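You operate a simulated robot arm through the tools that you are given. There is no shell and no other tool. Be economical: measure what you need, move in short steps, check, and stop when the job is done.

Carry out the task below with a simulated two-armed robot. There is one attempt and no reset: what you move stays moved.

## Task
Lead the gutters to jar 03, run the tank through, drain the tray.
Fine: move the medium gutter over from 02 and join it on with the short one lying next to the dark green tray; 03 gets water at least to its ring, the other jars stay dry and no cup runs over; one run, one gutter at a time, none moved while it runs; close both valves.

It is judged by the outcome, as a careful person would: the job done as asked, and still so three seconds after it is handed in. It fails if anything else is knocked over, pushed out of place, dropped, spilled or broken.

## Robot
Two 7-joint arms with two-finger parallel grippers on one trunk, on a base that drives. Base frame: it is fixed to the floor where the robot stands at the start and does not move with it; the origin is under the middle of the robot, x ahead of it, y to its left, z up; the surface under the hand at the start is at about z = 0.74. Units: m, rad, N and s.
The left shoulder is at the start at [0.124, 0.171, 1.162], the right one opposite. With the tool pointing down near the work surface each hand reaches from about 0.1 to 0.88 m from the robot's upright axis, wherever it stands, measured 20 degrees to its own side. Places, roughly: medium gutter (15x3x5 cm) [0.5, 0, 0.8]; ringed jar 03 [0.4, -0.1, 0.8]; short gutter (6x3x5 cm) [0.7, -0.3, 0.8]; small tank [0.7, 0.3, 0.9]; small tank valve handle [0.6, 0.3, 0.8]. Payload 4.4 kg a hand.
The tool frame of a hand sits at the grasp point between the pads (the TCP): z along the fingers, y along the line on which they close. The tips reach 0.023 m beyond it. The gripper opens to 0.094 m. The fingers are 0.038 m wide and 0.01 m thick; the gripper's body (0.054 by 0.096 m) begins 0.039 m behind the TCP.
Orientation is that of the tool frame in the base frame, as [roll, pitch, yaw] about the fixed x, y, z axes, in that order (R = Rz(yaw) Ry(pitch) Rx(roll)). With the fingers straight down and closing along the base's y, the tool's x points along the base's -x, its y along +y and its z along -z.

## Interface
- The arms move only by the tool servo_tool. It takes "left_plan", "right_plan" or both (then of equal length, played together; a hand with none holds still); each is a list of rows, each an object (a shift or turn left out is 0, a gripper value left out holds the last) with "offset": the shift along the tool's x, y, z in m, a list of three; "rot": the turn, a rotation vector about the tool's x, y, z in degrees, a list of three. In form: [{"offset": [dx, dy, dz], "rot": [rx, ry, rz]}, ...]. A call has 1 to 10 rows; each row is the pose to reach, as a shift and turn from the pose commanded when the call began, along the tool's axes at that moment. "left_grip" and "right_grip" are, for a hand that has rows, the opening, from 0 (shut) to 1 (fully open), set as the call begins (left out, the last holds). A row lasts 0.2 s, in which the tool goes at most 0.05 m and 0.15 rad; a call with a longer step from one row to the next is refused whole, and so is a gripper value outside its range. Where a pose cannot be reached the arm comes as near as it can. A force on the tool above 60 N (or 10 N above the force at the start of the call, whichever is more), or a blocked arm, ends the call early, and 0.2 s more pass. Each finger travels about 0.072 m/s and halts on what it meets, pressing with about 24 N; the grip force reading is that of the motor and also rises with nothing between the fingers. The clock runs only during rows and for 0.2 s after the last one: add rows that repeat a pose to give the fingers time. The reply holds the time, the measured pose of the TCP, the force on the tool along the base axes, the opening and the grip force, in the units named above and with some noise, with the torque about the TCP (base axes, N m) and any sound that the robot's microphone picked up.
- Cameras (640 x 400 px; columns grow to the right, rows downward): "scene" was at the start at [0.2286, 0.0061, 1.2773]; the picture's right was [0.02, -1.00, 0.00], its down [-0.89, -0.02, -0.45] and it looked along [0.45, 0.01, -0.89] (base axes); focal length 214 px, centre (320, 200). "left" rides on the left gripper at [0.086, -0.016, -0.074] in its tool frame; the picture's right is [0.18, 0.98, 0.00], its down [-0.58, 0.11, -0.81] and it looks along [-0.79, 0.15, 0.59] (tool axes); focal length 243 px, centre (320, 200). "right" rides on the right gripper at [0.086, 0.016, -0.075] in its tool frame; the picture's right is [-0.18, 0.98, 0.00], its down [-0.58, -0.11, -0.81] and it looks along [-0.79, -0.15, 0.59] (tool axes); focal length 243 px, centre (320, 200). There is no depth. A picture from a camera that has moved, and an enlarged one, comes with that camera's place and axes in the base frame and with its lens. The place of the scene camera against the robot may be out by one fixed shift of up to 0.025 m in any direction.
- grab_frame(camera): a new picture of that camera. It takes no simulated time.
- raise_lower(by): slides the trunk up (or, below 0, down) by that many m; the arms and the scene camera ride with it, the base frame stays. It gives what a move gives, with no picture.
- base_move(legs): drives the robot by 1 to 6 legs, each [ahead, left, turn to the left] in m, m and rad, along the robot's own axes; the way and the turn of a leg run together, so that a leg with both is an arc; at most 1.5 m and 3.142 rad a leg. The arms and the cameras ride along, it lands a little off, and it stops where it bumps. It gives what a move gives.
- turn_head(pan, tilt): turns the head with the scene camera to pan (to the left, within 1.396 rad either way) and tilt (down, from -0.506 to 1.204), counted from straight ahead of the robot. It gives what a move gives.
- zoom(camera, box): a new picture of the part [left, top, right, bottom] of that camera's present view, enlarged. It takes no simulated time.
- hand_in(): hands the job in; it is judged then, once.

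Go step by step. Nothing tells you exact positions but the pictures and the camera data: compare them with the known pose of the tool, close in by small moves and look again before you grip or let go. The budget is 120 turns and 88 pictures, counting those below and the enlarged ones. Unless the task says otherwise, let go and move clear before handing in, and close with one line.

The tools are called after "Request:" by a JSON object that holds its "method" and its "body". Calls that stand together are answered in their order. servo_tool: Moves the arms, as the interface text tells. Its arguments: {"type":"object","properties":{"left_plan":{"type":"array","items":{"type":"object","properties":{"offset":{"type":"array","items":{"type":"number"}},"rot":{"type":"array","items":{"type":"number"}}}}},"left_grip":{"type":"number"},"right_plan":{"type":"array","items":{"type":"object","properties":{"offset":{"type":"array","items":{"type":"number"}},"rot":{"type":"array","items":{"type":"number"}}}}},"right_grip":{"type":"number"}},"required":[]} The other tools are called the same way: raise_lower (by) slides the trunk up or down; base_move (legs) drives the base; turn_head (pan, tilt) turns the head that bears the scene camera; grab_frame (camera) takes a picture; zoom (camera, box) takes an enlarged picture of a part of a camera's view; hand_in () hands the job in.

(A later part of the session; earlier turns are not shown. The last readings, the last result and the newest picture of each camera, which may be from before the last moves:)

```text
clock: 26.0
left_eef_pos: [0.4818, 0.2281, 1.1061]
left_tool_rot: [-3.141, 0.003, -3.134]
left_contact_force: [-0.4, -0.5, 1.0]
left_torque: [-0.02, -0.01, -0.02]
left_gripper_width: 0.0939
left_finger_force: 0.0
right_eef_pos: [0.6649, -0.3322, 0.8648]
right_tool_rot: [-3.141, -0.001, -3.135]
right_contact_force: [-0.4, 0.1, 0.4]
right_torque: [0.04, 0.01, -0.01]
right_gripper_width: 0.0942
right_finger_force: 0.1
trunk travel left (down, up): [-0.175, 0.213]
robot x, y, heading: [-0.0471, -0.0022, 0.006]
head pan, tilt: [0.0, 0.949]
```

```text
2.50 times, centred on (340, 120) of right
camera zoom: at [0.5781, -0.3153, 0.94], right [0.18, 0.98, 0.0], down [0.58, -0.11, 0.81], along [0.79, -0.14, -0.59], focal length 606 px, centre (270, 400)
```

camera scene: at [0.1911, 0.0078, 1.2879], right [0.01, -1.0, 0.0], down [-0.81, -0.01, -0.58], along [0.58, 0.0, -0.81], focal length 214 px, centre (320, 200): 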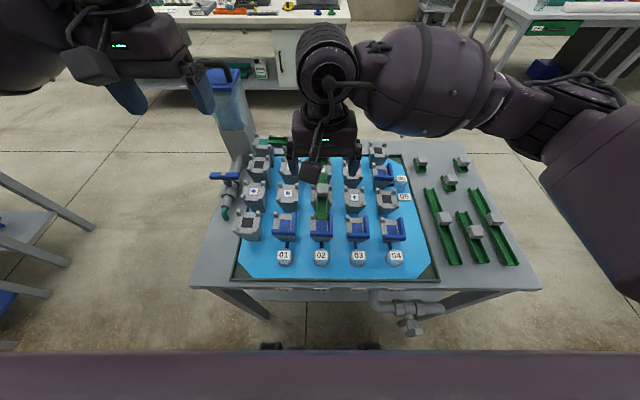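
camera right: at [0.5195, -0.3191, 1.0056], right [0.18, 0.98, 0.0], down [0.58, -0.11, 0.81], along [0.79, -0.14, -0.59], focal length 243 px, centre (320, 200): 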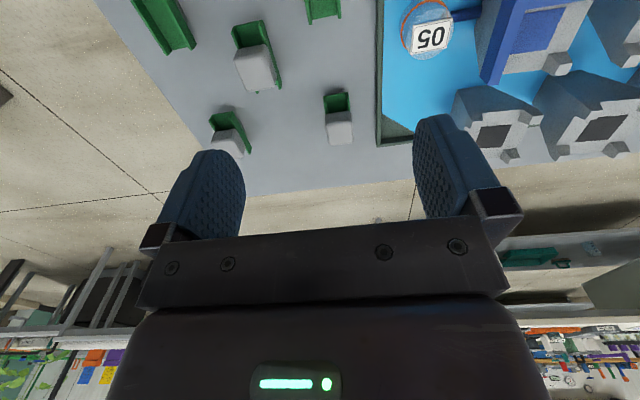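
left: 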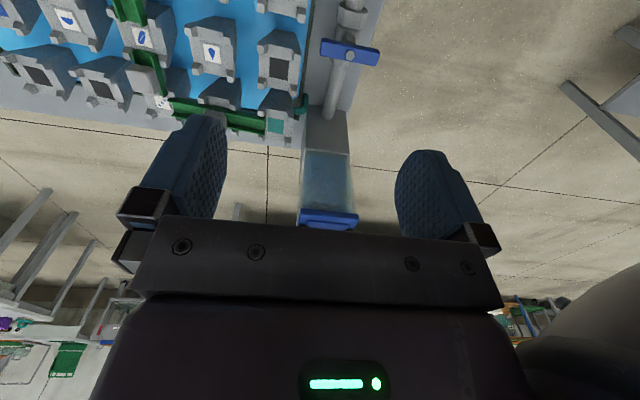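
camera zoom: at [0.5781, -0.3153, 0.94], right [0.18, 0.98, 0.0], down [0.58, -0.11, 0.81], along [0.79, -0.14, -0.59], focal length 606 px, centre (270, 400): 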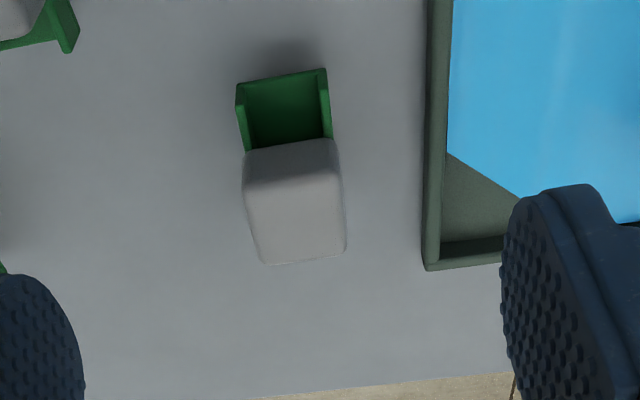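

Request:
{"method": "servo_tool", "body": {"right_plan": [{"offset": [-0.028, 0.005, 0.02]}, {"offset": [-0.028, 0.005, 0.045]}, {"offset": [-0.028, 0.005, 0.06]}, {"offset": [-0.028, 0.005, 0.06]}]}}

Request:
{"method": "grab_frame", "body": {"camera": "right"}}

Request:
{"method": "zoom", "body": {"camera": "scene", "box": [370, 130, 490, 210]}}

```text
clock: 27.0
left_eef_pos: [0.4827, 0.2286, 1.1064]
left_tool_rot: [-3.14, 0.0, -3.136]
left_contact_force: [0.0, 0.6, -0.3]
left_torque: [-0.02, 0.03, -0.02]
left_gripper_width: 0.094
left_finger_force: 0.0
right_eef_pos: [0.6937, -0.3267, 0.8045]
right_tool_rot: [3.141, -0.001, -3.135]
right_contact_force: [0.7, 0.3, -0.3]
right_torque: [0.0, -0.04, 0.0]
right_gripper_width: 0.0938
right_finger_force: 0.1
trunk travel left (down, up): [-0.175, 0.213]
robot x, y, heading: [-0.0478, 0.0029, 0.009]
head pan, tilt: [0.0, 0.949]
```

```text
50 pictures are left
camera right: at [0.6065, -0.3108, 0.8791], right [0.18, 0.98, 0.0], down [0.58, -0.11, 0.81], along [0.79, -0.14, -0.59], focal length 243 px, centre (320, 200)
```

right: 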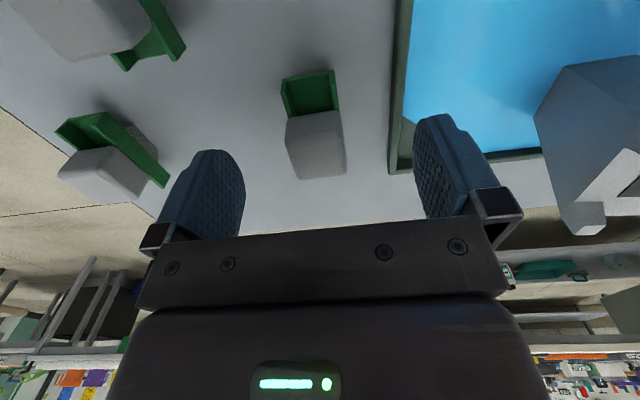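

```text
5.00 times, centred on (430, 170) of scene
camera zoom: at [0.1911, 0.0078, 1.2879], right [0.01, -1.0, 0.0], down [-0.81, -0.01, -0.58], along [0.58, 0.0, -0.81], focal length 1072 px, centre (-230, 350)
```

zoom: 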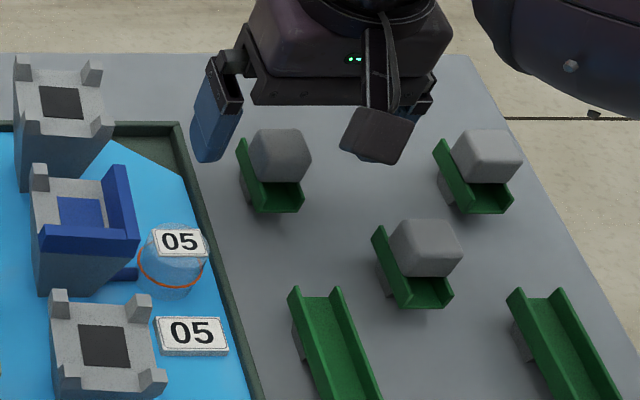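

Request:
{"method": "servo_tool", "body": {"right_plan": [{"offset": [0, 0, 0.005]}, {"offset": [0, 0, 0.005]}, {"offset": [0, 0, 0.005]}, {"offset": [0, 0, 0.005]}, {"offset": [0, 0, 0.005]}, {"offset": [0, 0, 0.005]}, {"offset": [0, 0, 0.005]}], "right_grip": 0}}

Request:
{"method": "grab_frame", "body": {"camera": "right"}}

```text
clock: 28.6
left_eef_pos: [0.4826, 0.2284, 1.105]
left_tool_rot: [3.141, -0.002, -3.135]
left_contact_force: [0.0, 0.4, -0.2]
left_torque: [-0.03, -0.01, 0.01]
left_gripper_width: 0.0938
left_finger_force: 0.0
right_eef_pos: [0.6936, -0.326, 0.7999]
right_tool_rot: [-3.139, 0.0, -3.135]
right_contact_force: [-0.3, -0.4, 0.9]
right_torque: [0.03, -0.01, 0.04]
right_gripper_width: 0.0295
right_finger_force: 24.6
trunk travel left (down, up): [-0.175, 0.213]
robot x, y, heading: [-0.0494, 0.002, 0.011]
head pan, tilt: [0.0, 0.949]
```

```text
48 pictures are left
camera right: at [0.6065, -0.3107, 0.8738], right [0.18, 0.98, 0.0], down [0.58, -0.11, 0.81], along [0.79, -0.14, -0.59], focal length 243 px, centre (320, 200)
```

right: 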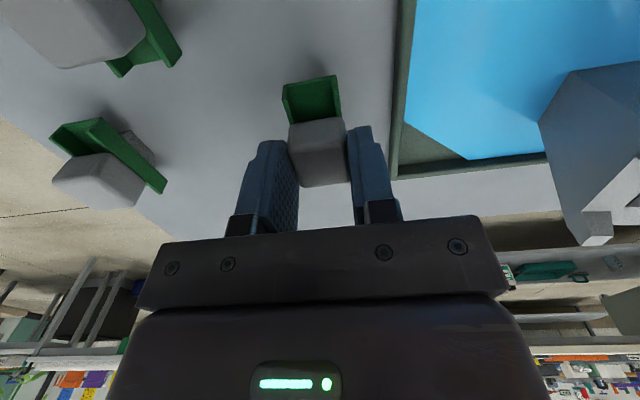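

Gripped the same way as the medium one. I'll lift it, carry it toward the gap between r1c2 and r1c3, and turn it by 90° on the way.

Request:
{"method": "servo_tool", "body": {"right_plan": [{"offset": [0, 0, -0.05]}, {"offset": [0, 0, -0.1]}, {"offset": [0, 0, -0.15]}, {"offset": [0.012, 0.04, -0.15], "rot": [0, 0, -8]}, {"offset": [0.024, 0.08, -0.15], "rot": [0, 0, -16]}, {"offset": [0.036, 0.12, -0.15], "rot": [0, 0, -24]}, {"offset": [0.048, 0.16, -0.15], "rot": [0, 0, -32]}, {"offset": [0.06, 0.2, -0.15], "rot": [0, 0, -40]}, {"offset": [0.072, 0.24, -0.15], "rot": [0, 0, -48]}, {"offset": [0.086, 0.281, -0.15], "rot": [0, 0, -56]}]}}

Request:
{"method": "servo_tool", "body": {"right_plan": [{"rot": [0, 0, -8]}, {"rot": [0, 0, -16]}, {"rot": [0, 0, -24]}, {"rot": [0, 0, -32]}, {"rot": [0, 0, -34.4]}, {"rot": [0, 0, -34.4]}]}}

Request:
{"method": "grab_frame", "body": {"camera": "right"}}

Request:
{"method": "grab_frame", "body": {"camera": "scene"}}

```text
clock: 30.8
left_eef_pos: [0.4816, 0.2293, 1.1064]
left_tool_rot: [-3.141, 0.0, -3.134]
left_contact_force: [-0.3, 0.2, 0.1]
left_torque: [-0.01, 0.0, 0.01]
left_gripper_width: 0.0939
left_finger_force: 0.1
right_eef_pos: [0.6054, -0.0447, 0.9497]
right_tool_rot: [-3.142, -0.002, -2.154]
right_contact_force: [0.7, 0.6, 0.1]
right_torque: [-0.02, 0.0, -0.02]
right_gripper_width: 0.0289
right_finger_force: 24.3
trunk travel left (down, up): [-0.175, 0.213]
robot x, y, heading: [-0.0499, -0.0005, 0.009]
head pan, tilt: [0.0, 0.949]
```

```text
clock: 32.2
left_eef_pos: [0.481, 0.2283, 1.1059]
left_tool_rot: [-3.141, 0.003, -3.132]
left_contact_force: [0.7, -0.1, 0.1]
left_torque: [0.01, -0.04, 0.01]
left_gripper_width: 0.0941
left_finger_force: 0.1
right_eef_pos: [0.5541, -0.0584, 0.9544]
right_tool_rot: [-2.987, 0.006, -1.804]
right_contact_force: [0.7, 0.1, 0.9]
right_torque: [-0.02, 0.02, 0.02]
right_gripper_width: 0.0287
right_finger_force: 24.0
right hand out of reach, approached as far as the arm can: row 1, 2, 3, 4, 5, 6
trunk travel left (down, up): [-0.175, 0.213]
robot x, y, heading: [-0.046, 0.004, 0.007]
head pan, tilt: [0.0, 0.949]
```

```text
47 pictures are left
camera right: at [0.5081, -0.1355, 1.0268], right [-0.9, 0.4, -0.15], down [0.12, 0.57, 0.82], along [0.41, 0.72, -0.56], focal length 243 px, centre (320, 200)
```

right: 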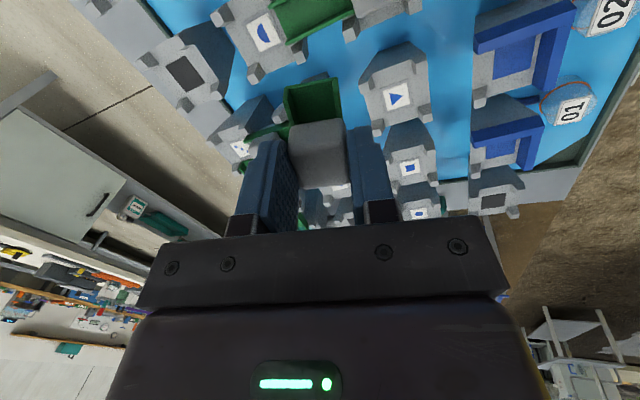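

```text
46 pictures are left
camera scene: at [0.1906, 0.0074, 1.288], right [0.01, -1.0, 0.0], down [-0.81, -0.01, -0.58], along [0.58, 0.0, -0.81], focal length 214 px, centre (320, 200)
```

scene: 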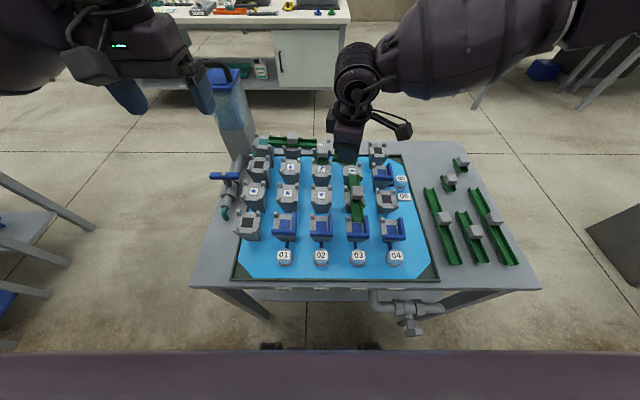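

That turn direction runs out of wrist range, so I'll turn back and go the other way round (half a turn).

Request:
{"method": "servo_tool", "body": {"right_plan": [{"rot": [0, 0, 8]}, {"rot": [0, 0, 16]}, {"rot": [0, 0, 24]}, {"rot": [0, 0, 32]}, {"rot": [0, 0, 40]}, {"rot": [0, 0, 48]}, {"rot": [0, 0, 56]}, {"rot": [0, 0, 64]}, {"rot": [0, 0, 72]}, {"rot": [0, 0, 80]}]}}

Request:
{"method": "servo_tool", "body": {"right_plan": [{"rot": [0, 0, 8]}, {"rot": [0, 0, 16]}, {"rot": [0, 0, 24]}, {"rot": [0, 0, 32]}, {"rot": [0, 0, 40]}, {"rot": [0, 0, 48]}, {"rot": [0, 0, 56]}, {"rot": [0, 0, 64]}, {"rot": [0, 0, 72]}, {"rot": [0, 0, 80]}]}}

Request:
{"method": "servo_tool", "body": {"right_plan": [{"rot": [0, 0, 8]}, {"rot": [0, 0, 16]}, {"rot": [0, 0, 20]}, {"rot": [0, 0, 20]}]}}

Request:
{"method": "grab_frame", "body": {"camera": "right"}}

Request:
{"method": "grab_frame", "body": {"camera": "scene"}}

```text
clock: 34.4
left_eef_pos: [0.4829, 0.2277, 1.1064]
left_tool_rot: [-3.142, 0.0, -3.135]
left_contact_force: [-0.5, -0.3, 0.5]
left_torque: [-0.01, 0.0, 0.02]
left_gripper_width: 0.0939
left_finger_force: 0.1
right_eef_pos: [0.5563, -0.0576, 0.9555]
right_tool_rot: [-3.117, 0.152, 3.082]
right_contact_force: [0.4, 0.1, -0.3]
right_torque: [-0.01, -0.01, -0.01]
right_gripper_width: 0.0293
right_finger_force: 23.8
trunk travel left (down, up): [-0.175, 0.213]
robot x, y, heading: [-0.0473, 0.0008, 0.009]
head pan, tilt: [0.0, 0.949]
```

```text
clock: 36.6
left_eef_pos: [0.4823, 0.2275, 1.105]
left_tool_rot: [3.141, 0.001, -3.134]
left_contact_force: [-0.2, -0.4, 0.1]
left_torque: [-0.02, 0.0, 0.02]
left_gripper_width: 0.0943
left_finger_force: 0.0
right_eef_pos: [0.5552, -0.0592, 0.9553]
right_tool_rot: [2.997, 0.05, 1.681]
right_contact_force: [-0.1, -0.3, -1.3]
right_torque: [0.0, -0.03, -0.04]
right_gripper_width: 0.0288
right_finger_force: 23.7
trunk travel left (down, up): [-0.175, 0.213]
robot x, y, heading: [-0.0467, 0.0041, 0.008]
head pan, tilt: [0.0, 0.949]
```

```text
clock: 37.6
left_eef_pos: [0.483, 0.2286, 1.1054]
left_tool_rot: [-3.142, 0.001, -3.134]
left_contact_force: [-0.2, 0.0, -0.1]
left_torque: [0.03, 0.02, -0.02]
left_gripper_width: 0.0938
left_finger_force: 0.1
right_eef_pos: [0.5562, -0.0585, 0.9561]
right_tool_rot: [2.988, -0.003, 1.336]
right_contact_force: [-0.2, -0.5, 0.3]
right_torque: [0.03, -0.01, 0.02]
right_gripper_width: 0.0295
right_finger_force: 24.1
trunk travel left (down, up): [-0.175, 0.213]
robot x, y, heading: [-0.045, 0.0021, 0.009]
head pan, tilt: [0.0, 0.949]
```

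```text
45 pictures are left
camera right: at [0.581, 0.0254, 1.0325], right [0.9, -0.41, 0.15], down [-0.36, -0.51, 0.78], along [-0.24, -0.76, -0.61], focal length 243 px, centre (320, 200)
```

right: 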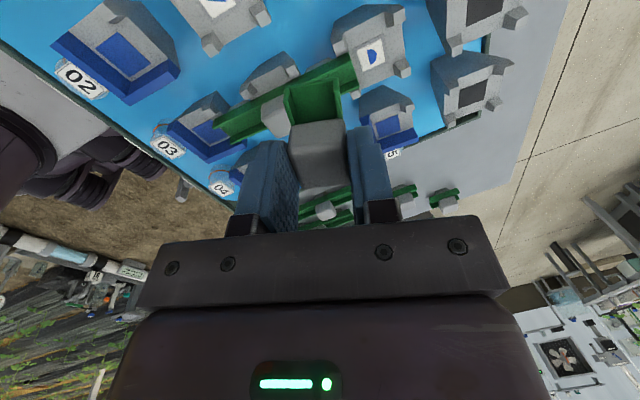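

```text
44 pictures are left
camera scene: at [0.1914, 0.0078, 1.2877], right [0.01, -1.0, 0.0], down [-0.81, -0.01, -0.58], along [0.58, 0.0, -0.81], focal length 214 px, centre (320, 200)
```

scene: 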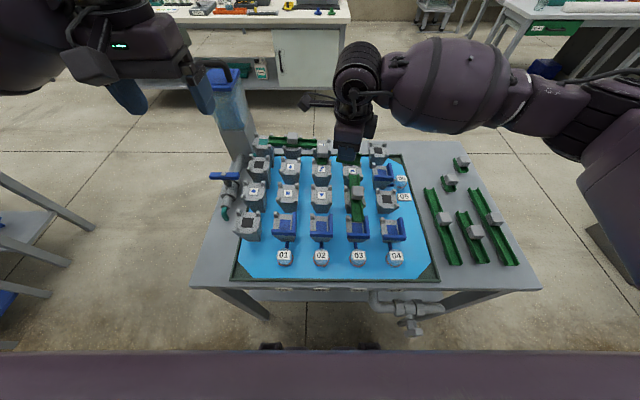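

The wrist can take this side; the command had settled at a tilted pose. I'll level the hand and set yaw to 90°.

Request:
{"method": "servo_tool", "body": {"right_plan": [{"rot": [4.4, 0.5, -6.7]}, {"rot": [8.8, 1.0, -13.5]}, {"rot": [8.8, 1.0, -13.5]}]}}

```text
clock: 38.4
left_eef_pos: [0.483, 0.228, 1.1055]
left_tool_rot: [3.14, -0.001, -3.135]
left_contact_force: [0.5, -0.4, 0.5]
left_torque: [0.01, 0.01, -0.04]
left_gripper_width: 0.094
left_finger_force: 0.0
right_eef_pos: [0.556, -0.0592, 0.9548]
right_tool_rot: [-3.141, -0.003, 1.573]
right_contact_force: [-0.6, -1.3, -0.3]
right_torque: [-0.01, 0.01, -0.04]
right_gripper_width: 0.0292
right_finger_force: 24.5
trunk travel left (down, up): [-0.175, 0.213]
robot x, y, heading: [-0.0495, 0.0041, 0.006]
head pan, tilt: [0.0, 0.949]
```

Request:
{"method": "servo_tool", "body": {"right_plan": [{"offset": [0.007, 0.027, 0.0], "rot": [0, 3, 0]}, {"offset": [0.014, 0.054, 0.02], "rot": [0, 5.7, 0]}, {"offset": [0.014, 0.054, 0.035], "rot": [0, 5.7, 0]}, {"offset": [0.014, 0.054, 0.035], "rot": [0, 5.7, 0]}]}}

Request:
{"method": "grab_frame", "body": {"camera": "right"}}

Request:
{"method": "zoom", "body": {"camera": "scene", "box": [290, 130, 400, 210]}}

```text
clock: 39.4
left_eef_pos: [0.483, 0.2271, 1.1044]
left_tool_rot: [3.141, 0.001, -3.134]
left_contact_force: [0.7, -0.1, -0.4]
left_torque: [0.0, 0.03, 0.0]
left_gripper_width: 0.094
left_finger_force: 0.0
right_eef_pos: [0.6126, -0.0419, 0.9204]
right_tool_rot: [3.141, -0.105, 1.574]
right_contact_force: [-0.3, -0.7, -0.9]
right_torque: [0.01, 0.0, -0.04]
right_gripper_width: 0.029
right_finger_force: 24.1
trunk travel left (down, up): [-0.175, 0.213]
robot x, y, heading: [-0.0505, 0.0032, 0.005]
head pan, tilt: [0.0, 0.949]
```

```text
43 pictures are left
camera right: at [0.6284, 0.0378, 1.0039], right [0.98, -0.18, -0.02], down [-0.11, -0.66, 0.74], along [-0.15, -0.73, -0.67], focal length 243 px, centre (320, 200)
```

right: 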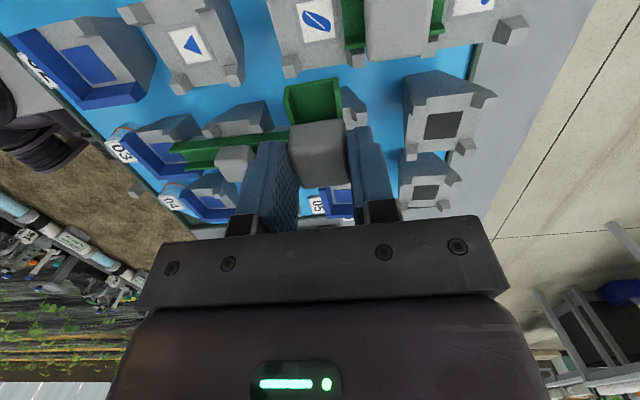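

```text
5.00 times, centred on (345, 170) of scene
camera zoom: at [0.1914, 0.0079, 1.2878], right [0.01, -1.0, 0.0], down [-0.81, -0.01, -0.58], along [0.58, 0.0, -0.81], focal length 1072 px, centre (195, 350)
```

zoom: 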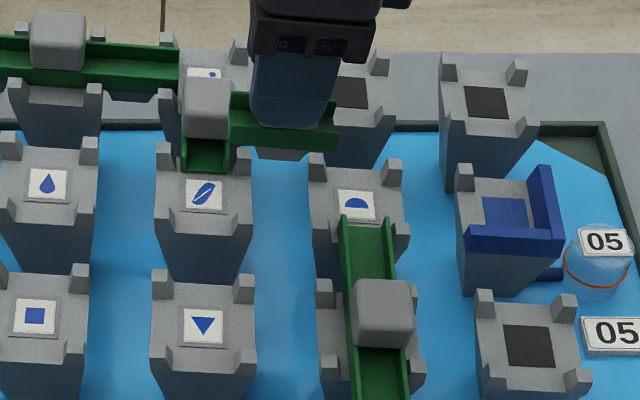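

The hand sits over the gap; I estimate cup r1c2 at about (0.617, 0.003) and r1c3 at about (0.617, −0.088). I'll correct and lower partway.

Request:
{"method": "servo_tool", "body": {"right_plan": [{"offset": [-0.0027, 0.0035, 0.019]}, {"offset": [-0.0053, 0.0035, 0.0377]}, {"offset": [-0.0053, 0.0035, 0.0377]}]}}

Request:
{"method": "grab_frame", "body": {"camera": "right"}}

Request:
{"method": "zoom", "body": {"camera": "scene", "box": [300, 130, 390, 200]}}

```text
clock: 40.2
left_eef_pos: [0.4808, 0.2279, 1.1059]
left_tool_rot: [-3.141, 0.002, -3.135]
left_contact_force: [-0.2, -0.1, 0.8]
left_torque: [-0.02, 0.02, -0.02]
left_gripper_width: 0.094
left_finger_force: 0.0
right_eef_pos: [0.6145, -0.0442, 0.882]
right_tool_rot: [3.14, -0.102, 1.574]
right_contact_force: [-0.8, 0.5, -0.3]
right_torque: [-0.01, 0.01, 0.0]
right_gripper_width: 0.0291
right_finger_force: 24.3
trunk travel left (down, up): [-0.175, 0.213]
robot x, y, heading: [-0.0453, 0.0029, 0.01]
head pan, tilt: [0.0, 0.949]
```

```text
41 pictures are left
camera right: at [0.6316, 0.0352, 0.9662], right [0.98, -0.18, -0.02], down [-0.11, -0.66, 0.74], along [-0.15, -0.73, -0.67], focal length 243 px, centre (320, 200)
```

right: 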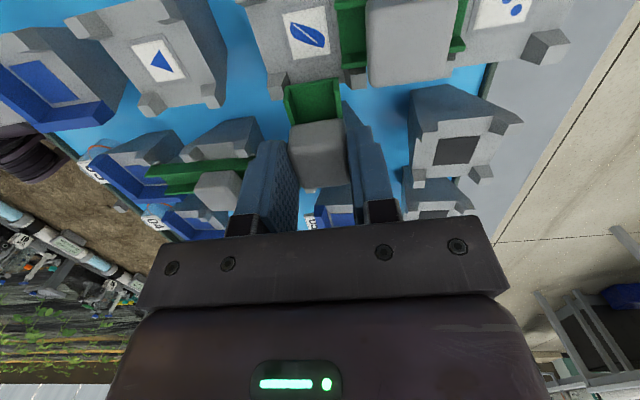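

```text
5.71 times, centred on (345, 165) of scene
camera zoom: at [0.1913, 0.0079, 1.2878], right [0.01, -1.0, 0.0], down [-0.81, -0.01, -0.58], along [0.58, 0.0, -0.81], focal length 1226 px, centre (177, 400)
```

zoom: 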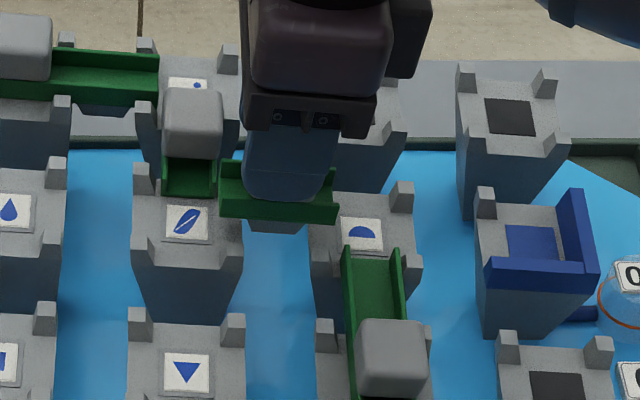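

Request:
{"method": "zoom", "body": {"camera": "right", "box": [230, 0, 410, 150]}}

```text
2.67 times, centred on (320, 75) of right
camera zoom: at [0.6316, 0.0352, 0.9662], right [0.98, -0.18, -0.02], down [-0.11, -0.66, 0.74], along [-0.15, -0.73, -0.67], focal length 647 px, centre (320, 533)
```

zoom: 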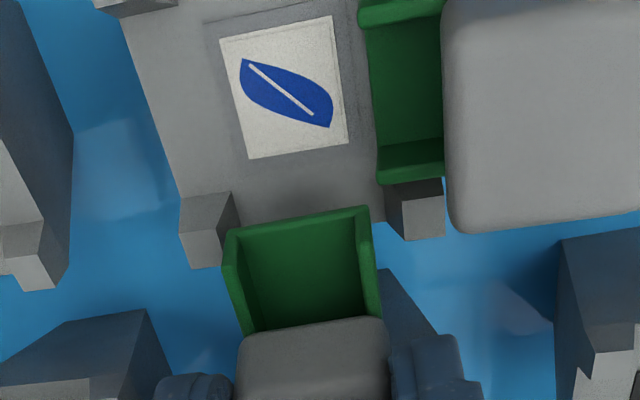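

Alignment with the posts looks right, so I'll lower gently until there's contact.

Request:
{"method": "servo_tool", "body": {"right_plan": [{"offset": [-0.001, 0.0005, 0.01]}, {"offset": [-0.0017, 0.0005, 0.016]}, {"offset": [-0.0017, 0.0005, 0.016]}]}}

Request:
{"method": "zoom", "body": {"camera": "right", "box": [230, 0, 410, 150]}}

Request:
{"method": "zoom", "body": {"camera": "scene", "box": [300, 130, 390, 200]}}

```text
clock: 41.0
left_eef_pos: [0.4818, 0.2284, 1.1048]
left_tool_rot: [3.142, -0.001, -3.134]
left_contact_force: [0.0, 0.3, -0.3]
left_torque: [-0.01, 0.0, 0.0]
left_gripper_width: 0.0944
left_finger_force: 0.0
right_eef_pos: [0.6161, -0.044, 0.8666]
right_tool_rot: [-3.14, -0.102, 1.575]
right_contact_force: [-0.5, -0.6, 0.5]
right_torque: [0.0, -0.04, 0.0]
right_gripper_width: 0.029
right_finger_force: 24.0
trunk travel left (down, up): [-0.175, 0.213]
robot x, y, heading: [-0.0516, 0.003, 0.005]
head pan, tilt: [0.0, 0.949]
```

```text
2.67 times, centred on (320, 75) of right
camera zoom: at [0.6319, 0.0344, 0.9498], right [0.98, -0.18, -0.02], down [-0.11, -0.66, 0.74], along [-0.15, -0.73, -0.67], focal length 647 px, centre (320, 533)
```

zoom: 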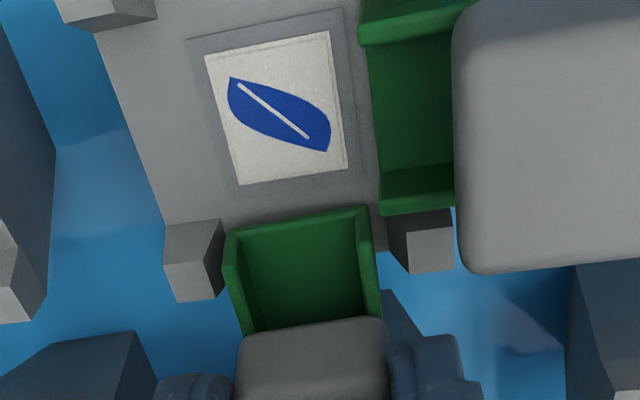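

```text
5.71 times, centred on (345, 165) of scene
camera zoom: at [0.1914, 0.0078, 1.2878], right [0.01, -1.0, 0.0], down [-0.81, -0.01, -0.58], along [0.58, 0.0, -0.81], focal length 1226 px, centre (177, 400)
```

zoom: 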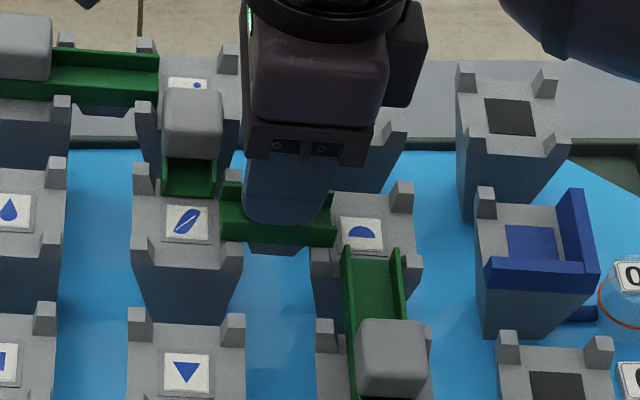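

Request:
{"method": "servo_tool", "body": {"right_plan": [{"offset": [-0.0002, 0, 0.002]}, {"offset": [-0.0004, 0, 0.004]}, {"offset": [-0.0005, 0, 0.005]}, {"offset": [-0.0005, 0, 0.005]}]}}

```text
clock: 42.0
left_eef_pos: [0.4811, 0.228, 1.1069]
left_tool_rot: [3.14, 0.001, -3.135]
left_contact_force: [0.2, 0.0, -0.1]
left_torque: [0.01, 0.0, 0.01]
left_gripper_width: 0.0939
left_finger_force: 0.0
right_eef_pos: [0.6148, -0.044, 0.864]
right_tool_rot: [3.139, -0.103, 1.574]
right_contact_force: [0.9, 0.2, 12.6]
right_torque: [-0.34, -0.25, 0.01]
right_gripper_width: 0.0294
right_finger_force: 23.8
trunk travel left (down, up): [-0.175, 0.213]
robot x, y, heading: [-0.0455, 0.0, 0.011]
head pan, tilt: [0.0, 0.949]
```

Request:
{"method": "zoom", "body": {"camera": "right", "box": [230, 0, 410, 150]}}

Request:
{"method": "zoom", "body": {"camera": "scene", "box": [310, 135, 380, 195]}}

```text
2.67 times, centred on (320, 75) of right
camera zoom: at [0.6303, 0.0341, 0.947], right [0.98, -0.18, -0.02], down [-0.11, -0.66, 0.74], along [-0.14, -0.73, -0.67], focal length 647 px, centre (320, 533)
```

zoom: 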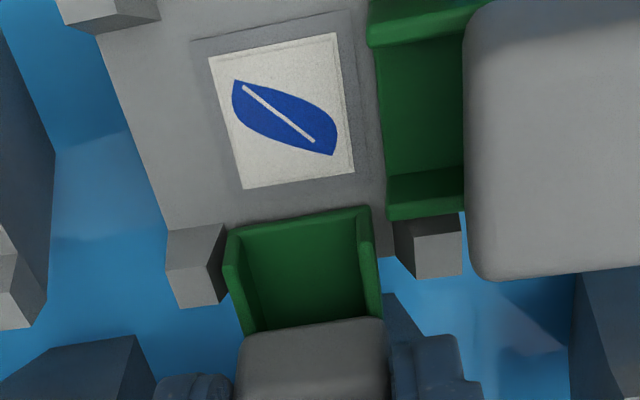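

```text
6.67 times, centred on (345, 165) of scene
camera zoom: at [0.1902, 0.008, 1.2882], right [0.01, -1.0, 0.0], down [-0.81, -0.01, -0.58], along [0.58, 0.0, -0.81], focal length 1430 px, centre (153, 433)
```

zoom: 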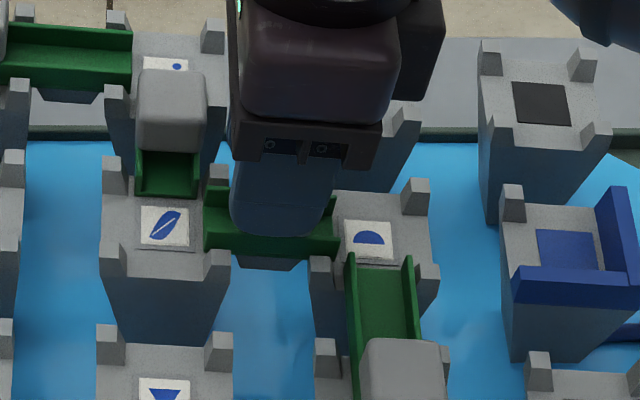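

Contact at about the expected height, but the gutter sits close to the near posts; I'll lift slightly, shift 1.5 mm away from them, and lower again.

Request:
{"method": "servo_tool", "body": {"right_plan": [{"offset": [0.0004, 0, -0.004], "rot": [0, -0.3, 0]}, {"offset": [0.0004, 0.0015, -0.004], "rot": [0, -0.3, 0]}, {"offset": [0.0002, 0.0015, -0.002], "rot": [0, -0.3, 0]}, {"offset": [0.0, 0.0015, 0.0], "rot": [0, -0.3, 0]}, {"offset": [0.0, 0.0015, 0.0], "rot": [0, -0.3, 0]}]}}

Request:
{"method": "zoom", "body": {"camera": "right", "box": [230, 0, 410, 150]}}

```text
clock: 43.2
left_eef_pos: [0.4812, 0.2279, 1.1066]
left_tool_rot: [-3.141, 0.003, -3.135]
left_contact_force: [-0.6, -0.1, -0.1]
left_torque: [-0.02, 0.0, 0.0]
left_gripper_width: 0.0941
left_finger_force: 0.1
right_eef_pos: [0.615, -0.0458, 0.8639]
right_tool_rot: [3.138, -0.098, 1.574]
right_contact_force: [-3.3, -4.9, 11.7]
right_torque: [-0.44, -0.07, -0.12]
right_gripper_width: 0.0291
right_finger_force: 23.9
trunk travel left (down, up): [-0.175, 0.213]
robot x, y, heading: [-0.0443, -0.0004, 0.009]
head pan, tilt: [0.0, 0.949]
```

```text
2.67 times, centred on (320, 75) of right
camera zoom: at [0.6315, 0.0336, 0.9462], right [0.98, -0.18, -0.02], down [-0.11, -0.66, 0.75], along [-0.14, -0.73, -0.67], focal length 647 px, centre (320, 533)
```

zoom: 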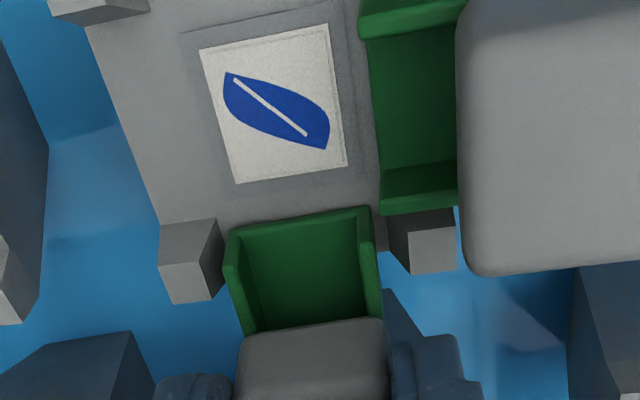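

Centred now, resting on the low end. I'll relieve the push, release, and rise to inspect.

Request:
{"method": "servo_tool", "body": {"right_plan": [{"offset": [0.0002, 0, -0.002]}, {"offset": [0.0002, 0, -0.002]}]}}

Request:
{"method": "servo_tool", "body": {"right_plan": [{"offset": [0, 0, 0]}, {"offset": [0, 0, 0]}, {"offset": [0, 0, 0]}, {"offset": [0, 0, 0]}, {"offset": [0, 0, 0]}, {"offset": [0.002, 0, -0.02]}, {"offset": [0.006, 0, -0.06]}, {"offset": [0.01, 0, -0.1]}, {"offset": [0.01, 0, -0.1]}], "right_grip": 1}}

Request:
{"method": "zoom", "body": {"camera": "right", "box": [210, 0, 430, 180]}}

Request:
{"method": "zoom", "body": {"camera": "scene", "box": [310, 135, 380, 195]}}

```text
clock: 43.8
left_eef_pos: [0.4825, 0.229, 1.1059]
left_tool_rot: [3.141, 0.001, -3.135]
left_contact_force: [0.5, -0.4, 0.3]
left_torque: [-0.02, 0.01, 0.06]
left_gripper_width: 0.0939
left_finger_force: 0.1
right_eef_pos: [0.6156, -0.0457, 0.8644]
right_tool_rot: [-3.14, -0.097, 1.574]
right_contact_force: [1.8, -2.5, 5.2]
right_torque: [-0.28, -0.17, 0.0]
right_gripper_width: 0.029
right_finger_force: 23.5
trunk travel left (down, up): [-0.175, 0.213]
robot x, y, heading: [-0.0497, 0.0023, 0.012]
head pan, tilt: [0.0, 0.949]
```

```text
clock: 45.8
left_eef_pos: [0.4825, 0.2276, 1.1059]
left_tool_rot: [3.141, -0.001, -3.135]
left_contact_force: [0.0, -0.4, -0.5]
left_torque: [0.02, 0.0, -0.01]
left_gripper_width: 0.0941
left_finger_force: 0.0
right_eef_pos: [0.6161, -0.0453, 0.9643]
right_tool_rot: [-3.141, -0.096, 1.572]
right_contact_force: [-0.3, 0.1, -0.7]
right_torque: [0.01, 0.01, 0.01]
right_gripper_width: 0.0941
right_finger_force: 0.0
trunk travel left (down, up): [-0.175, 0.213]
robot x, y, heading: [-0.0472, 0.0044, 0.008]
head pan, tilt: [0.0, 0.949]
```

```text
2.22 times, centred on (320, 90) of right
camera zoom: at [0.6328, 0.0351, 1.0468], right [0.98, -0.18, -0.02], down [-0.11, -0.66, 0.75], along [-0.15, -0.73, -0.67], focal length 539 px, centre (320, 444)
```

zoom: 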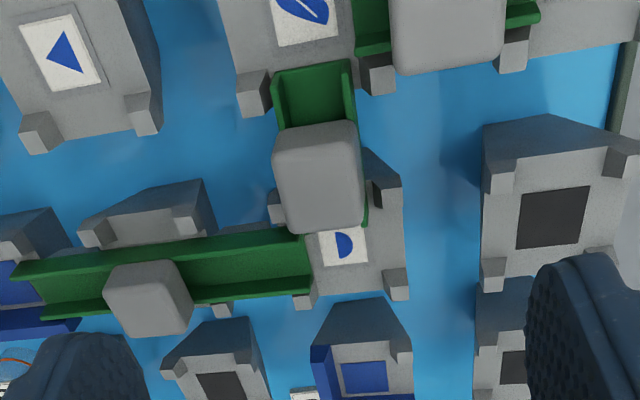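

```text
6.67 times, centred on (345, 165) of scene
camera zoom: at [0.1919, 0.0078, 1.2875], right [0.01, -1.0, 0.0], down [-0.81, -0.01, -0.58], along [0.58, 0.0, -0.81], focal length 1430 px, centre (153, 433)
```

zoom: 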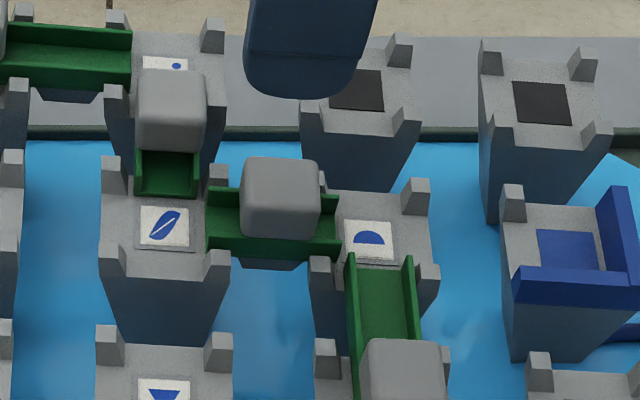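

Request:
{"method": "zoom", "body": {"camera": "right", "box": [290, 20, 390, 140]}}

```text
3.33 times, centred on (340, 80) of right
camera zoom: at [0.6328, 0.0351, 1.0468], right [0.98, -0.18, -0.02], down [-0.11, -0.66, 0.75], along [-0.15, -0.73, -0.67], focal length 809 px, centre (253, 600)
```

zoom: 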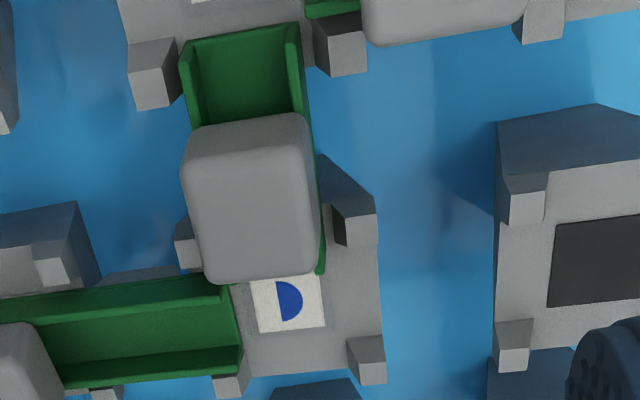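

The short gutter sits between the posts at both ends, next to the medium's end. I'll park the right hand aside and look at the tank valve with the left camera.

Request:
{"method": "servo_tool", "body": {"right_plan": [{"offset": [0.0, 0, -0.04]}, {"offset": [-0.04, -0.02, -0.07], "rot": [0, -5.5, 0]}, {"offset": [-0.08, -0.04, -0.08], "rot": [0, -5.5, 0]}, {"offset": [-0.12, -0.06, -0.08], "rot": [0, -5.5, 0]}, {"offset": [-0.16, -0.08, -0.08], "rot": [0, -5.5, 0]}, {"offset": [-0.2, -0.1, -0.08], "rot": [0, -5.5, 0]}, {"offset": [-0.24, -0.12, -0.08], "rot": [0, -5.5, 0]}]}}

Request:
{"method": "zoom", "body": {"camera": "left", "box": [220, 0, 420, 125]}}

Request:
{"method": "zoom", "body": {"camera": "scene", "box": [190, 60, 290, 240]}}

```text
refused: row 2 steps farther than a row can; nothing moved
```

```text
3.20 times, centred on (320, 62) of left
camera zoom: at [0.3963, 0.2115, 1.1789], right [-0.19, 0.98, 0.0], down [0.58, 0.11, 0.81], along [0.79, 0.15, -0.59], focal length 776 px, centre (320, 640)
```

zoom: 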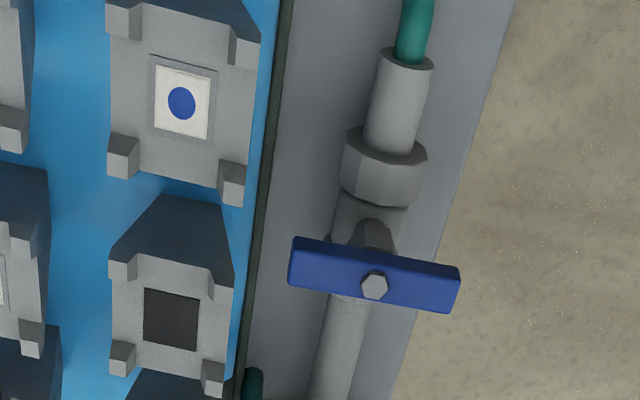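

```text
2.22 times, centred on (240, 150) of scene
camera zoom: at [0.1919, 0.0078, 1.2875], right [0.01, -1.0, 0.0], down [-0.81, -0.01, -0.58], along [0.58, 0.0, -0.81], focal length 477 px, centre (498, 311)
```

zoom: 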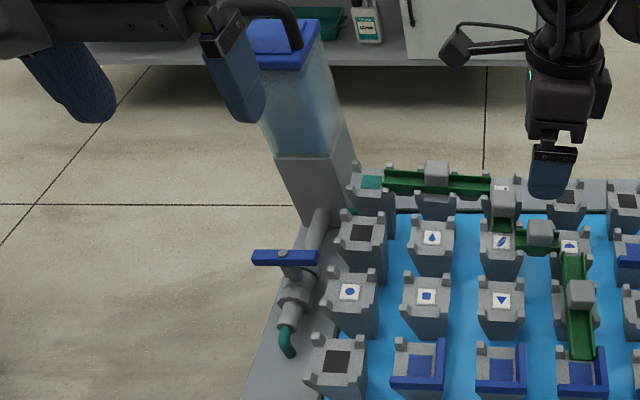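

The tank's valve handle is a blue bar across the pipe (closed), with a vertical stem at about (0.574, 0.27). I'll park the right hand with smaller steps, and turn the left hand at a safe height to test the wrist range.

Request:
{"method": "servo_tool", "body": {"right_plan": [{"offset": [0.0, 0, -0.04]}, {"offset": [-0.02, -0.01, -0.07], "rot": [0, -5.5, 0]}, {"offset": [-0.06, -0.03, -0.08], "rot": [0, -5.5, 0]}, {"offset": [-0.1, -0.05, -0.08], "rot": [0, -5.5, 0]}, {"offset": [-0.14, -0.07, -0.08], "rot": [0, -5.5, 0]}, {"offset": [-0.18, -0.09, -0.08], "rot": [0, -5.5, 0]}, {"offset": [-0.22, -0.11, -0.08], "rot": [0, -5.5, 0]}, {"offset": [-0.26, -0.13, -0.08], "rot": [0, -5.5, 0]}, {"offset": [-0.26, -0.13, -0.08], "rot": [0, -5.5, 0]}, {"offset": [-0.26, -0.13, -0.08], "rot": [0, -5.5, 0]}], "left_plan": [{"rot": [0, 0, 8]}, {"rot": [0, 0, 16]}, {"rot": [0, 0, 24]}, {"rot": [0, 0, 32]}, {"rot": [0, 0, 40]}, {"rot": [0, 0, 48]}, {"rot": [0, 0, 56]}, {"rot": [0, 0, 64]}, {"rot": [0, 0, 72]}, {"rot": [0, 0, 80]}]}}

```text
clock: 48.0
left_eef_pos: [0.482, 0.2267, 1.1062]
left_tool_rot: [3.14, 0.001, 1.751]
left_contact_force: [0.2, -0.1, 0.2]
left_torque: [-0.03, -0.04, 0.01]
left_gripper_width: 0.094
left_finger_force: 0.1
right_eef_pos: [0.4863, -0.3114, 1.016]
right_tool_rot: [-3.141, -0.002, 1.574]
right_contact_force: [0.6, 1.0, 0.6]
right_torque: [0.01, 0.0, 0.0]
right_gripper_width: 0.0941
right_finger_force: 0.0
trunk travel left (down, up): [-0.175, 0.213]
robot x, y, heading: [-0.0432, 0.0006, 0.01]
head pan, tilt: [0.0, 0.949]
```

Request:
{"method": "servo_tool", "body": {"left_plan": [{"offset": [0.008, 0.03, 0.0], "rot": [0, 0, 5]}, {"offset": [0.016, 0.06, 0.02], "rot": [0, 0, 10.3]}, {"offset": [0.02, 0.075, 0.06], "rot": [0, 0, 10.3]}, {"offset": [0.022, 0.085, 0.1], "rot": [0, 0, 10.3]}, {"offset": [0.022, 0.085, 0.1], "rot": [0, 0, 10.3]}]}}

Request:
{"method": "grab_frame", "body": {"camera": "left"}}

Request:
{"method": "grab_frame", "body": {"camera": "scene"}}

```text
clock: 49.2
left_eef_pos: [0.561, 0.2626, 1.0072]
left_tool_rot: [-3.141, -0.001, 1.573]
left_contact_force: [0.4, -1.0, 0.0]
left_torque: [-0.02, -0.02, -0.02]
left_gripper_width: 0.094
left_finger_force: 0.0
right_eef_pos: [0.4873, -0.3112, 1.0165]
right_tool_rot: [3.14, -0.003, 1.575]
right_contact_force: [0.1, 0.2, 0.2]
right_torque: [-0.02, 0.0, -0.03]
right_gripper_width: 0.0939
right_finger_force: 0.1
trunk travel left (down, up): [-0.175, 0.213]
robot x, y, heading: [-0.0479, 0.0005, 0.012]
head pan, tilt: [0.0, 0.949]
```

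```text
28 pictures are left
camera left: at [0.5447, 0.3493, 1.0798], right [0.98, 0.19, 0.0], down [0.11, -0.58, 0.81], along [0.15, -0.79, -0.59], focal length 243 px, centre (320, 200)
```

left: 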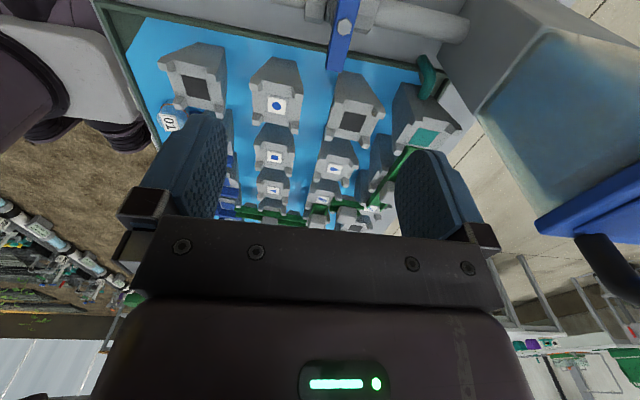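

```text
27 pictures are left
camera scene: at [0.1909, 0.0077, 1.288], right [0.01, -1.0, 0.0], down [-0.81, -0.01, -0.58], along [0.58, 0.0, -0.81], focal length 214 px, centre (320, 200)
```

scene: 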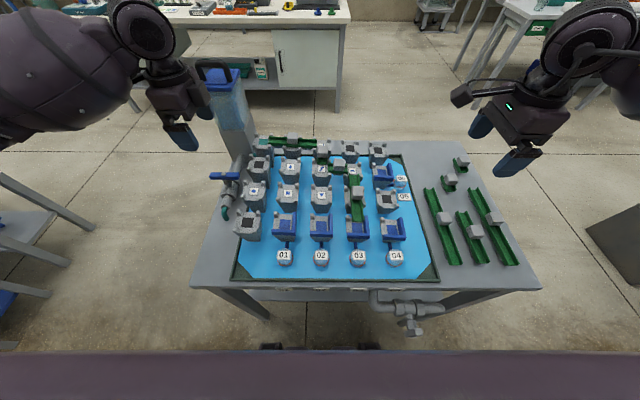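

Triangulated from both left views, the bolt is at (0.580, 0.272, 0.839). I'll descend over it with the fingers closing along x.

Request:
{"method": "servo_tool", "body": {"left_plan": [{"offset": [0.0095, 0.0195, 0.03]}, {"offset": [0.0095, 0.0195, 0.07]}, {"offset": [0.0095, 0.0195, 0.1]}, {"offset": [0.0095, 0.0195, 0.13]}, {"offset": [0.0095, 0.0195, 0.13]}]}}

Request:
{"method": "grab_frame", "body": {"camera": "left"}}

```text
clock: 50.4
left_eef_pos: [0.5809, 0.2728, 0.877]
left_tool_rot: [3.141, 0.002, 1.572]
left_contact_force: [-0.8, -0.3, -0.5]
left_torque: [-0.01, 0.02, -0.04]
left_gripper_width: 0.0939
left_finger_force: 0.1
right_eef_pos: [0.4889, -0.3108, 1.0147]
right_tool_rot: [3.14, -0.001, 1.574]
right_contact_force: [0.5, 0.6, 0.0]
right_torque: [-0.04, 0.0, 0.0]
right_gripper_width: 0.0941
right_finger_force: 0.0
trunk travel left (down, up): [-0.175, 0.213]
robot x, y, heading: [-0.0495, 0.0006, 0.008]
head pan, tilt: [0.0, 0.949]
```

```text
26 pictures are left
camera left: at [0.5649, 0.3598, 0.9496], right [0.98, 0.19, 0.0], down [0.11, -0.58, 0.81], along [0.15, -0.79, -0.59], focal length 243 px, centre (320, 200)
```

left: 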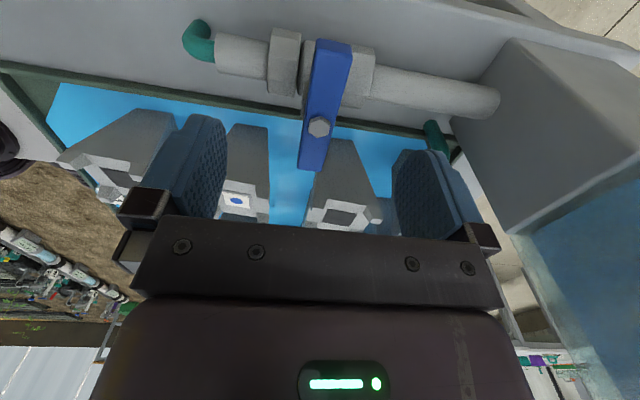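

Request:
{"method": "servo_tool", "body": {"left_plan": [{"offset": [0, 0, 0.02]}, {"offset": [0, 0, 0.036]}, {"offset": [0, 0, 0.036]}]}}

Request:
{"method": "servo_tool", "body": {"left_plan": [{"offset": [0, 0, 0]}, {"offset": [0, 0, 0]}, {"offset": [0, 0, 0]}, {"offset": [0, 0, 0]}, {"offset": [0, 0, 0]}, {"offset": [0, 0, 0]}], "left_grip": 0}}

Request:
{"method": "grab_frame", "body": {"camera": "left"}}

```text
clock: 51.2
left_eef_pos: [0.5817, 0.2739, 0.8389]
left_tool_rot: [-3.141, 0.0, 1.573]
left_contact_force: [0.2, 0.6, -0.5]
left_torque: [0.05, 0.02, -0.01]
left_gripper_width: 0.0941
left_finger_force: 0.0
right_eef_pos: [0.488, -0.312, 1.0165]
right_tool_rot: [3.141, -0.001, 1.576]
right_contact_force: [-0.8, -0.2, -0.3]
right_torque: [0.02, 0.03, -0.01]
right_gripper_width: 0.0942
right_finger_force: 0.0
trunk travel left (down, up): [-0.175, 0.213]
robot x, y, heading: [-0.0466, 0.0014, 0.008]
head pan, tilt: [0.0, 0.949]
```

```text
clock: 52.6
left_eef_pos: [0.581, 0.2741, 0.8386]
left_tool_rot: [-3.14, 0.002, 1.572]
left_contact_force: [-10.8, -1.2, -0.6]
left_torque: [0.04, 0.36, -0.01]
left_gripper_width: 0.0218
left_finger_force: 45.0
right_eef_pos: [0.4861, -0.3128, 1.0162]
right_tool_rot: [-3.141, -0.001, 1.575]
right_contact_force: [-1.1, -0.8, 0.1]
right_torque: [-0.03, -0.02, 0.01]
right_gripper_width: 0.094
right_finger_force: 0.1
trunk travel left (down, up): [-0.175, 0.213]
robot x, y, heading: [-0.0486, 0.0022, 0.008]
head pan, tilt: [0.0, 0.949]
```

```text
25 pictures are left
camera left: at [0.5647, 0.3606, 0.9127], right [0.98, 0.19, 0.0], down [0.11, -0.58, 0.81], along [0.15, -0.79, -0.59], focal length 243 px, centre (320, 200)
```

left: 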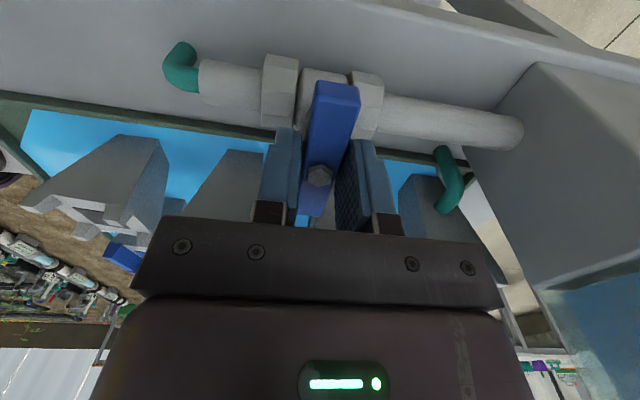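

The bar sits about 2.5 mm toward the robot from my hand centre. I'll centre on it and try a small turn counter-clockwise.

Request:
{"method": "servo_tool", "body": {"left_plan": [{"offset": [-0.0015, -0.0025, 0]}, {"offset": [-0.0015, -0.0025, 0]}, {"offset": [-0.0015, -0.0025, 0]}]}}

Request:
{"method": "servo_tool", "body": {"left_plan": [{"rot": [0, 0, -4]}, {"rot": [0, 0, -8]}, {"rot": [0, 0, -12]}]}}

```text
clock: 53.4
left_eef_pos: [0.581, 0.2742, 0.8386]
left_tool_rot: [3.139, 0.0, 1.575]
left_contact_force: [9.3, 7.3, -6.3]
left_torque: [-0.3, -0.53, 0.02]
left_gripper_width: 0.0221
left_finger_force: 45.1
right_eef_pos: [0.4899, -0.3116, 1.0158]
right_tool_rot: [3.141, 0.0, 1.575]
right_contact_force: [-0.1, 0.0, 0.2]
right_torque: [0.0, -0.01, 0.0]
right_gripper_width: 0.0941
right_finger_force: 0.1
trunk travel left (down, up): [-0.175, 0.213]
robot x, y, heading: [-0.0458, 0.004, 0.007]
head pan, tilt: [0.0, 0.949]
```

```text
clock: 54.2
left_eef_pos: [0.5797, 0.2739, 0.8395]
left_tool_rot: [-3.14, 0.0, 1.782]
left_contact_force: [18.2, 12.2, -3.1]
left_torque: [0.98, -0.42, 0.03]
left_gripper_width: 0.0217
left_finger_force: 44.8
right_eef_pos: [0.4887, -0.3105, 1.0144]
right_tool_rot: [-3.14, 0.001, 1.574]
right_contact_force: [-0.9, 0.0, -0.3]
right_torque: [0.0, 0.0, 0.0]
right_gripper_width: 0.0938
right_finger_force: 0.1
trunk travel left (down, up): [-0.175, 0.213]
robot x, y, heading: [-0.0453, -0.0002, 0.007]
head pan, tilt: [0.0, 0.949]
```

The grip was already true (the hand didn't budge) and the handle turns counter-clockwise. I'll undo that offset and complete the quarter turn.

Request:
{"method": "servo_tool", "body": {"left_plan": [{"offset": [0.001, 0.0027, 0], "rot": [0, 0, -7]}, {"offset": [0.001, 0.0027, 0], "rot": [0, 0, -15]}, {"offset": [0.001, 0.0027, 0], "rot": [0, 0, -23]}, {"offset": [0.001, 0.0027, 0], "rot": [0, 0, -31]}, {"offset": [0.001, 0.0027, 0], "rot": [0, 0, -39]}, {"offset": [0.001, 0.0027, 0], "rot": [0, 0, -47]}, {"offset": [0.001, 0.0027, 0], "rot": [0, 0, -55]}, {"offset": [0.001, 0.0027, 0], "rot": [0, 0, -63]}, {"offset": [0.001, 0.0027, 0], "rot": [0, 0, -71]}, {"offset": [0.001, 0.0027, 0], "rot": [0, 0, -78]}]}}

Request:
{"method": "zoom", "body": {"camera": "scene", "box": [190, 60, 430, 280]}}

```text
clock: 56.4
left_eef_pos: [0.5814, 0.2722, 0.8398]
left_tool_rot: [-3.141, -0.002, -3.14]
left_contact_force: [-18.8, -16.1, -9.3]
left_torque: [-0.52, 0.04, -0.04]
left_gripper_width: 0.0218
left_finger_force: 44.8
right_eef_pos: [0.4863, -0.3134, 1.0158]
right_tool_rot: [3.14, 0.0, 1.573]
right_contact_force: [-1.0, 0.8, -0.5]
right_torque: [0.01, 0.01, 0.03]
right_gripper_width: 0.094
right_finger_force: 0.0
trunk travel left (down, up): [-0.175, 0.213]
robot x, y, heading: [-0.0445, 0.0028, 0.001]
head pan, tilt: [0.0, 0.949]
```

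```text
1.82 times, centred on (310, 170) of scene
camera zoom: at [0.1905, 0.0067, 1.2878], right [0.01, -1.0, 0.0], down [-0.81, 0.0, -0.58], along [0.58, 0.0, -0.81], focal length 390 px, centre (338, 254)
```

zoom: 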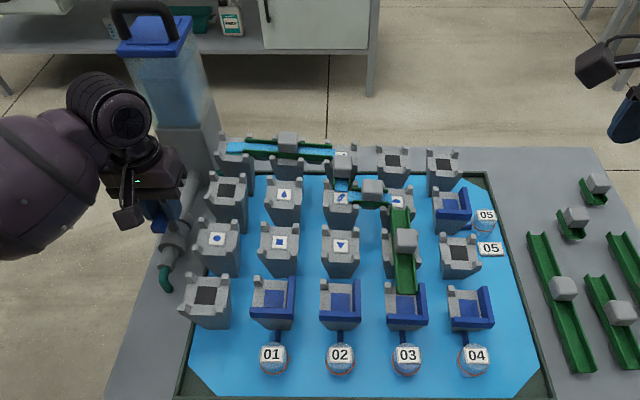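

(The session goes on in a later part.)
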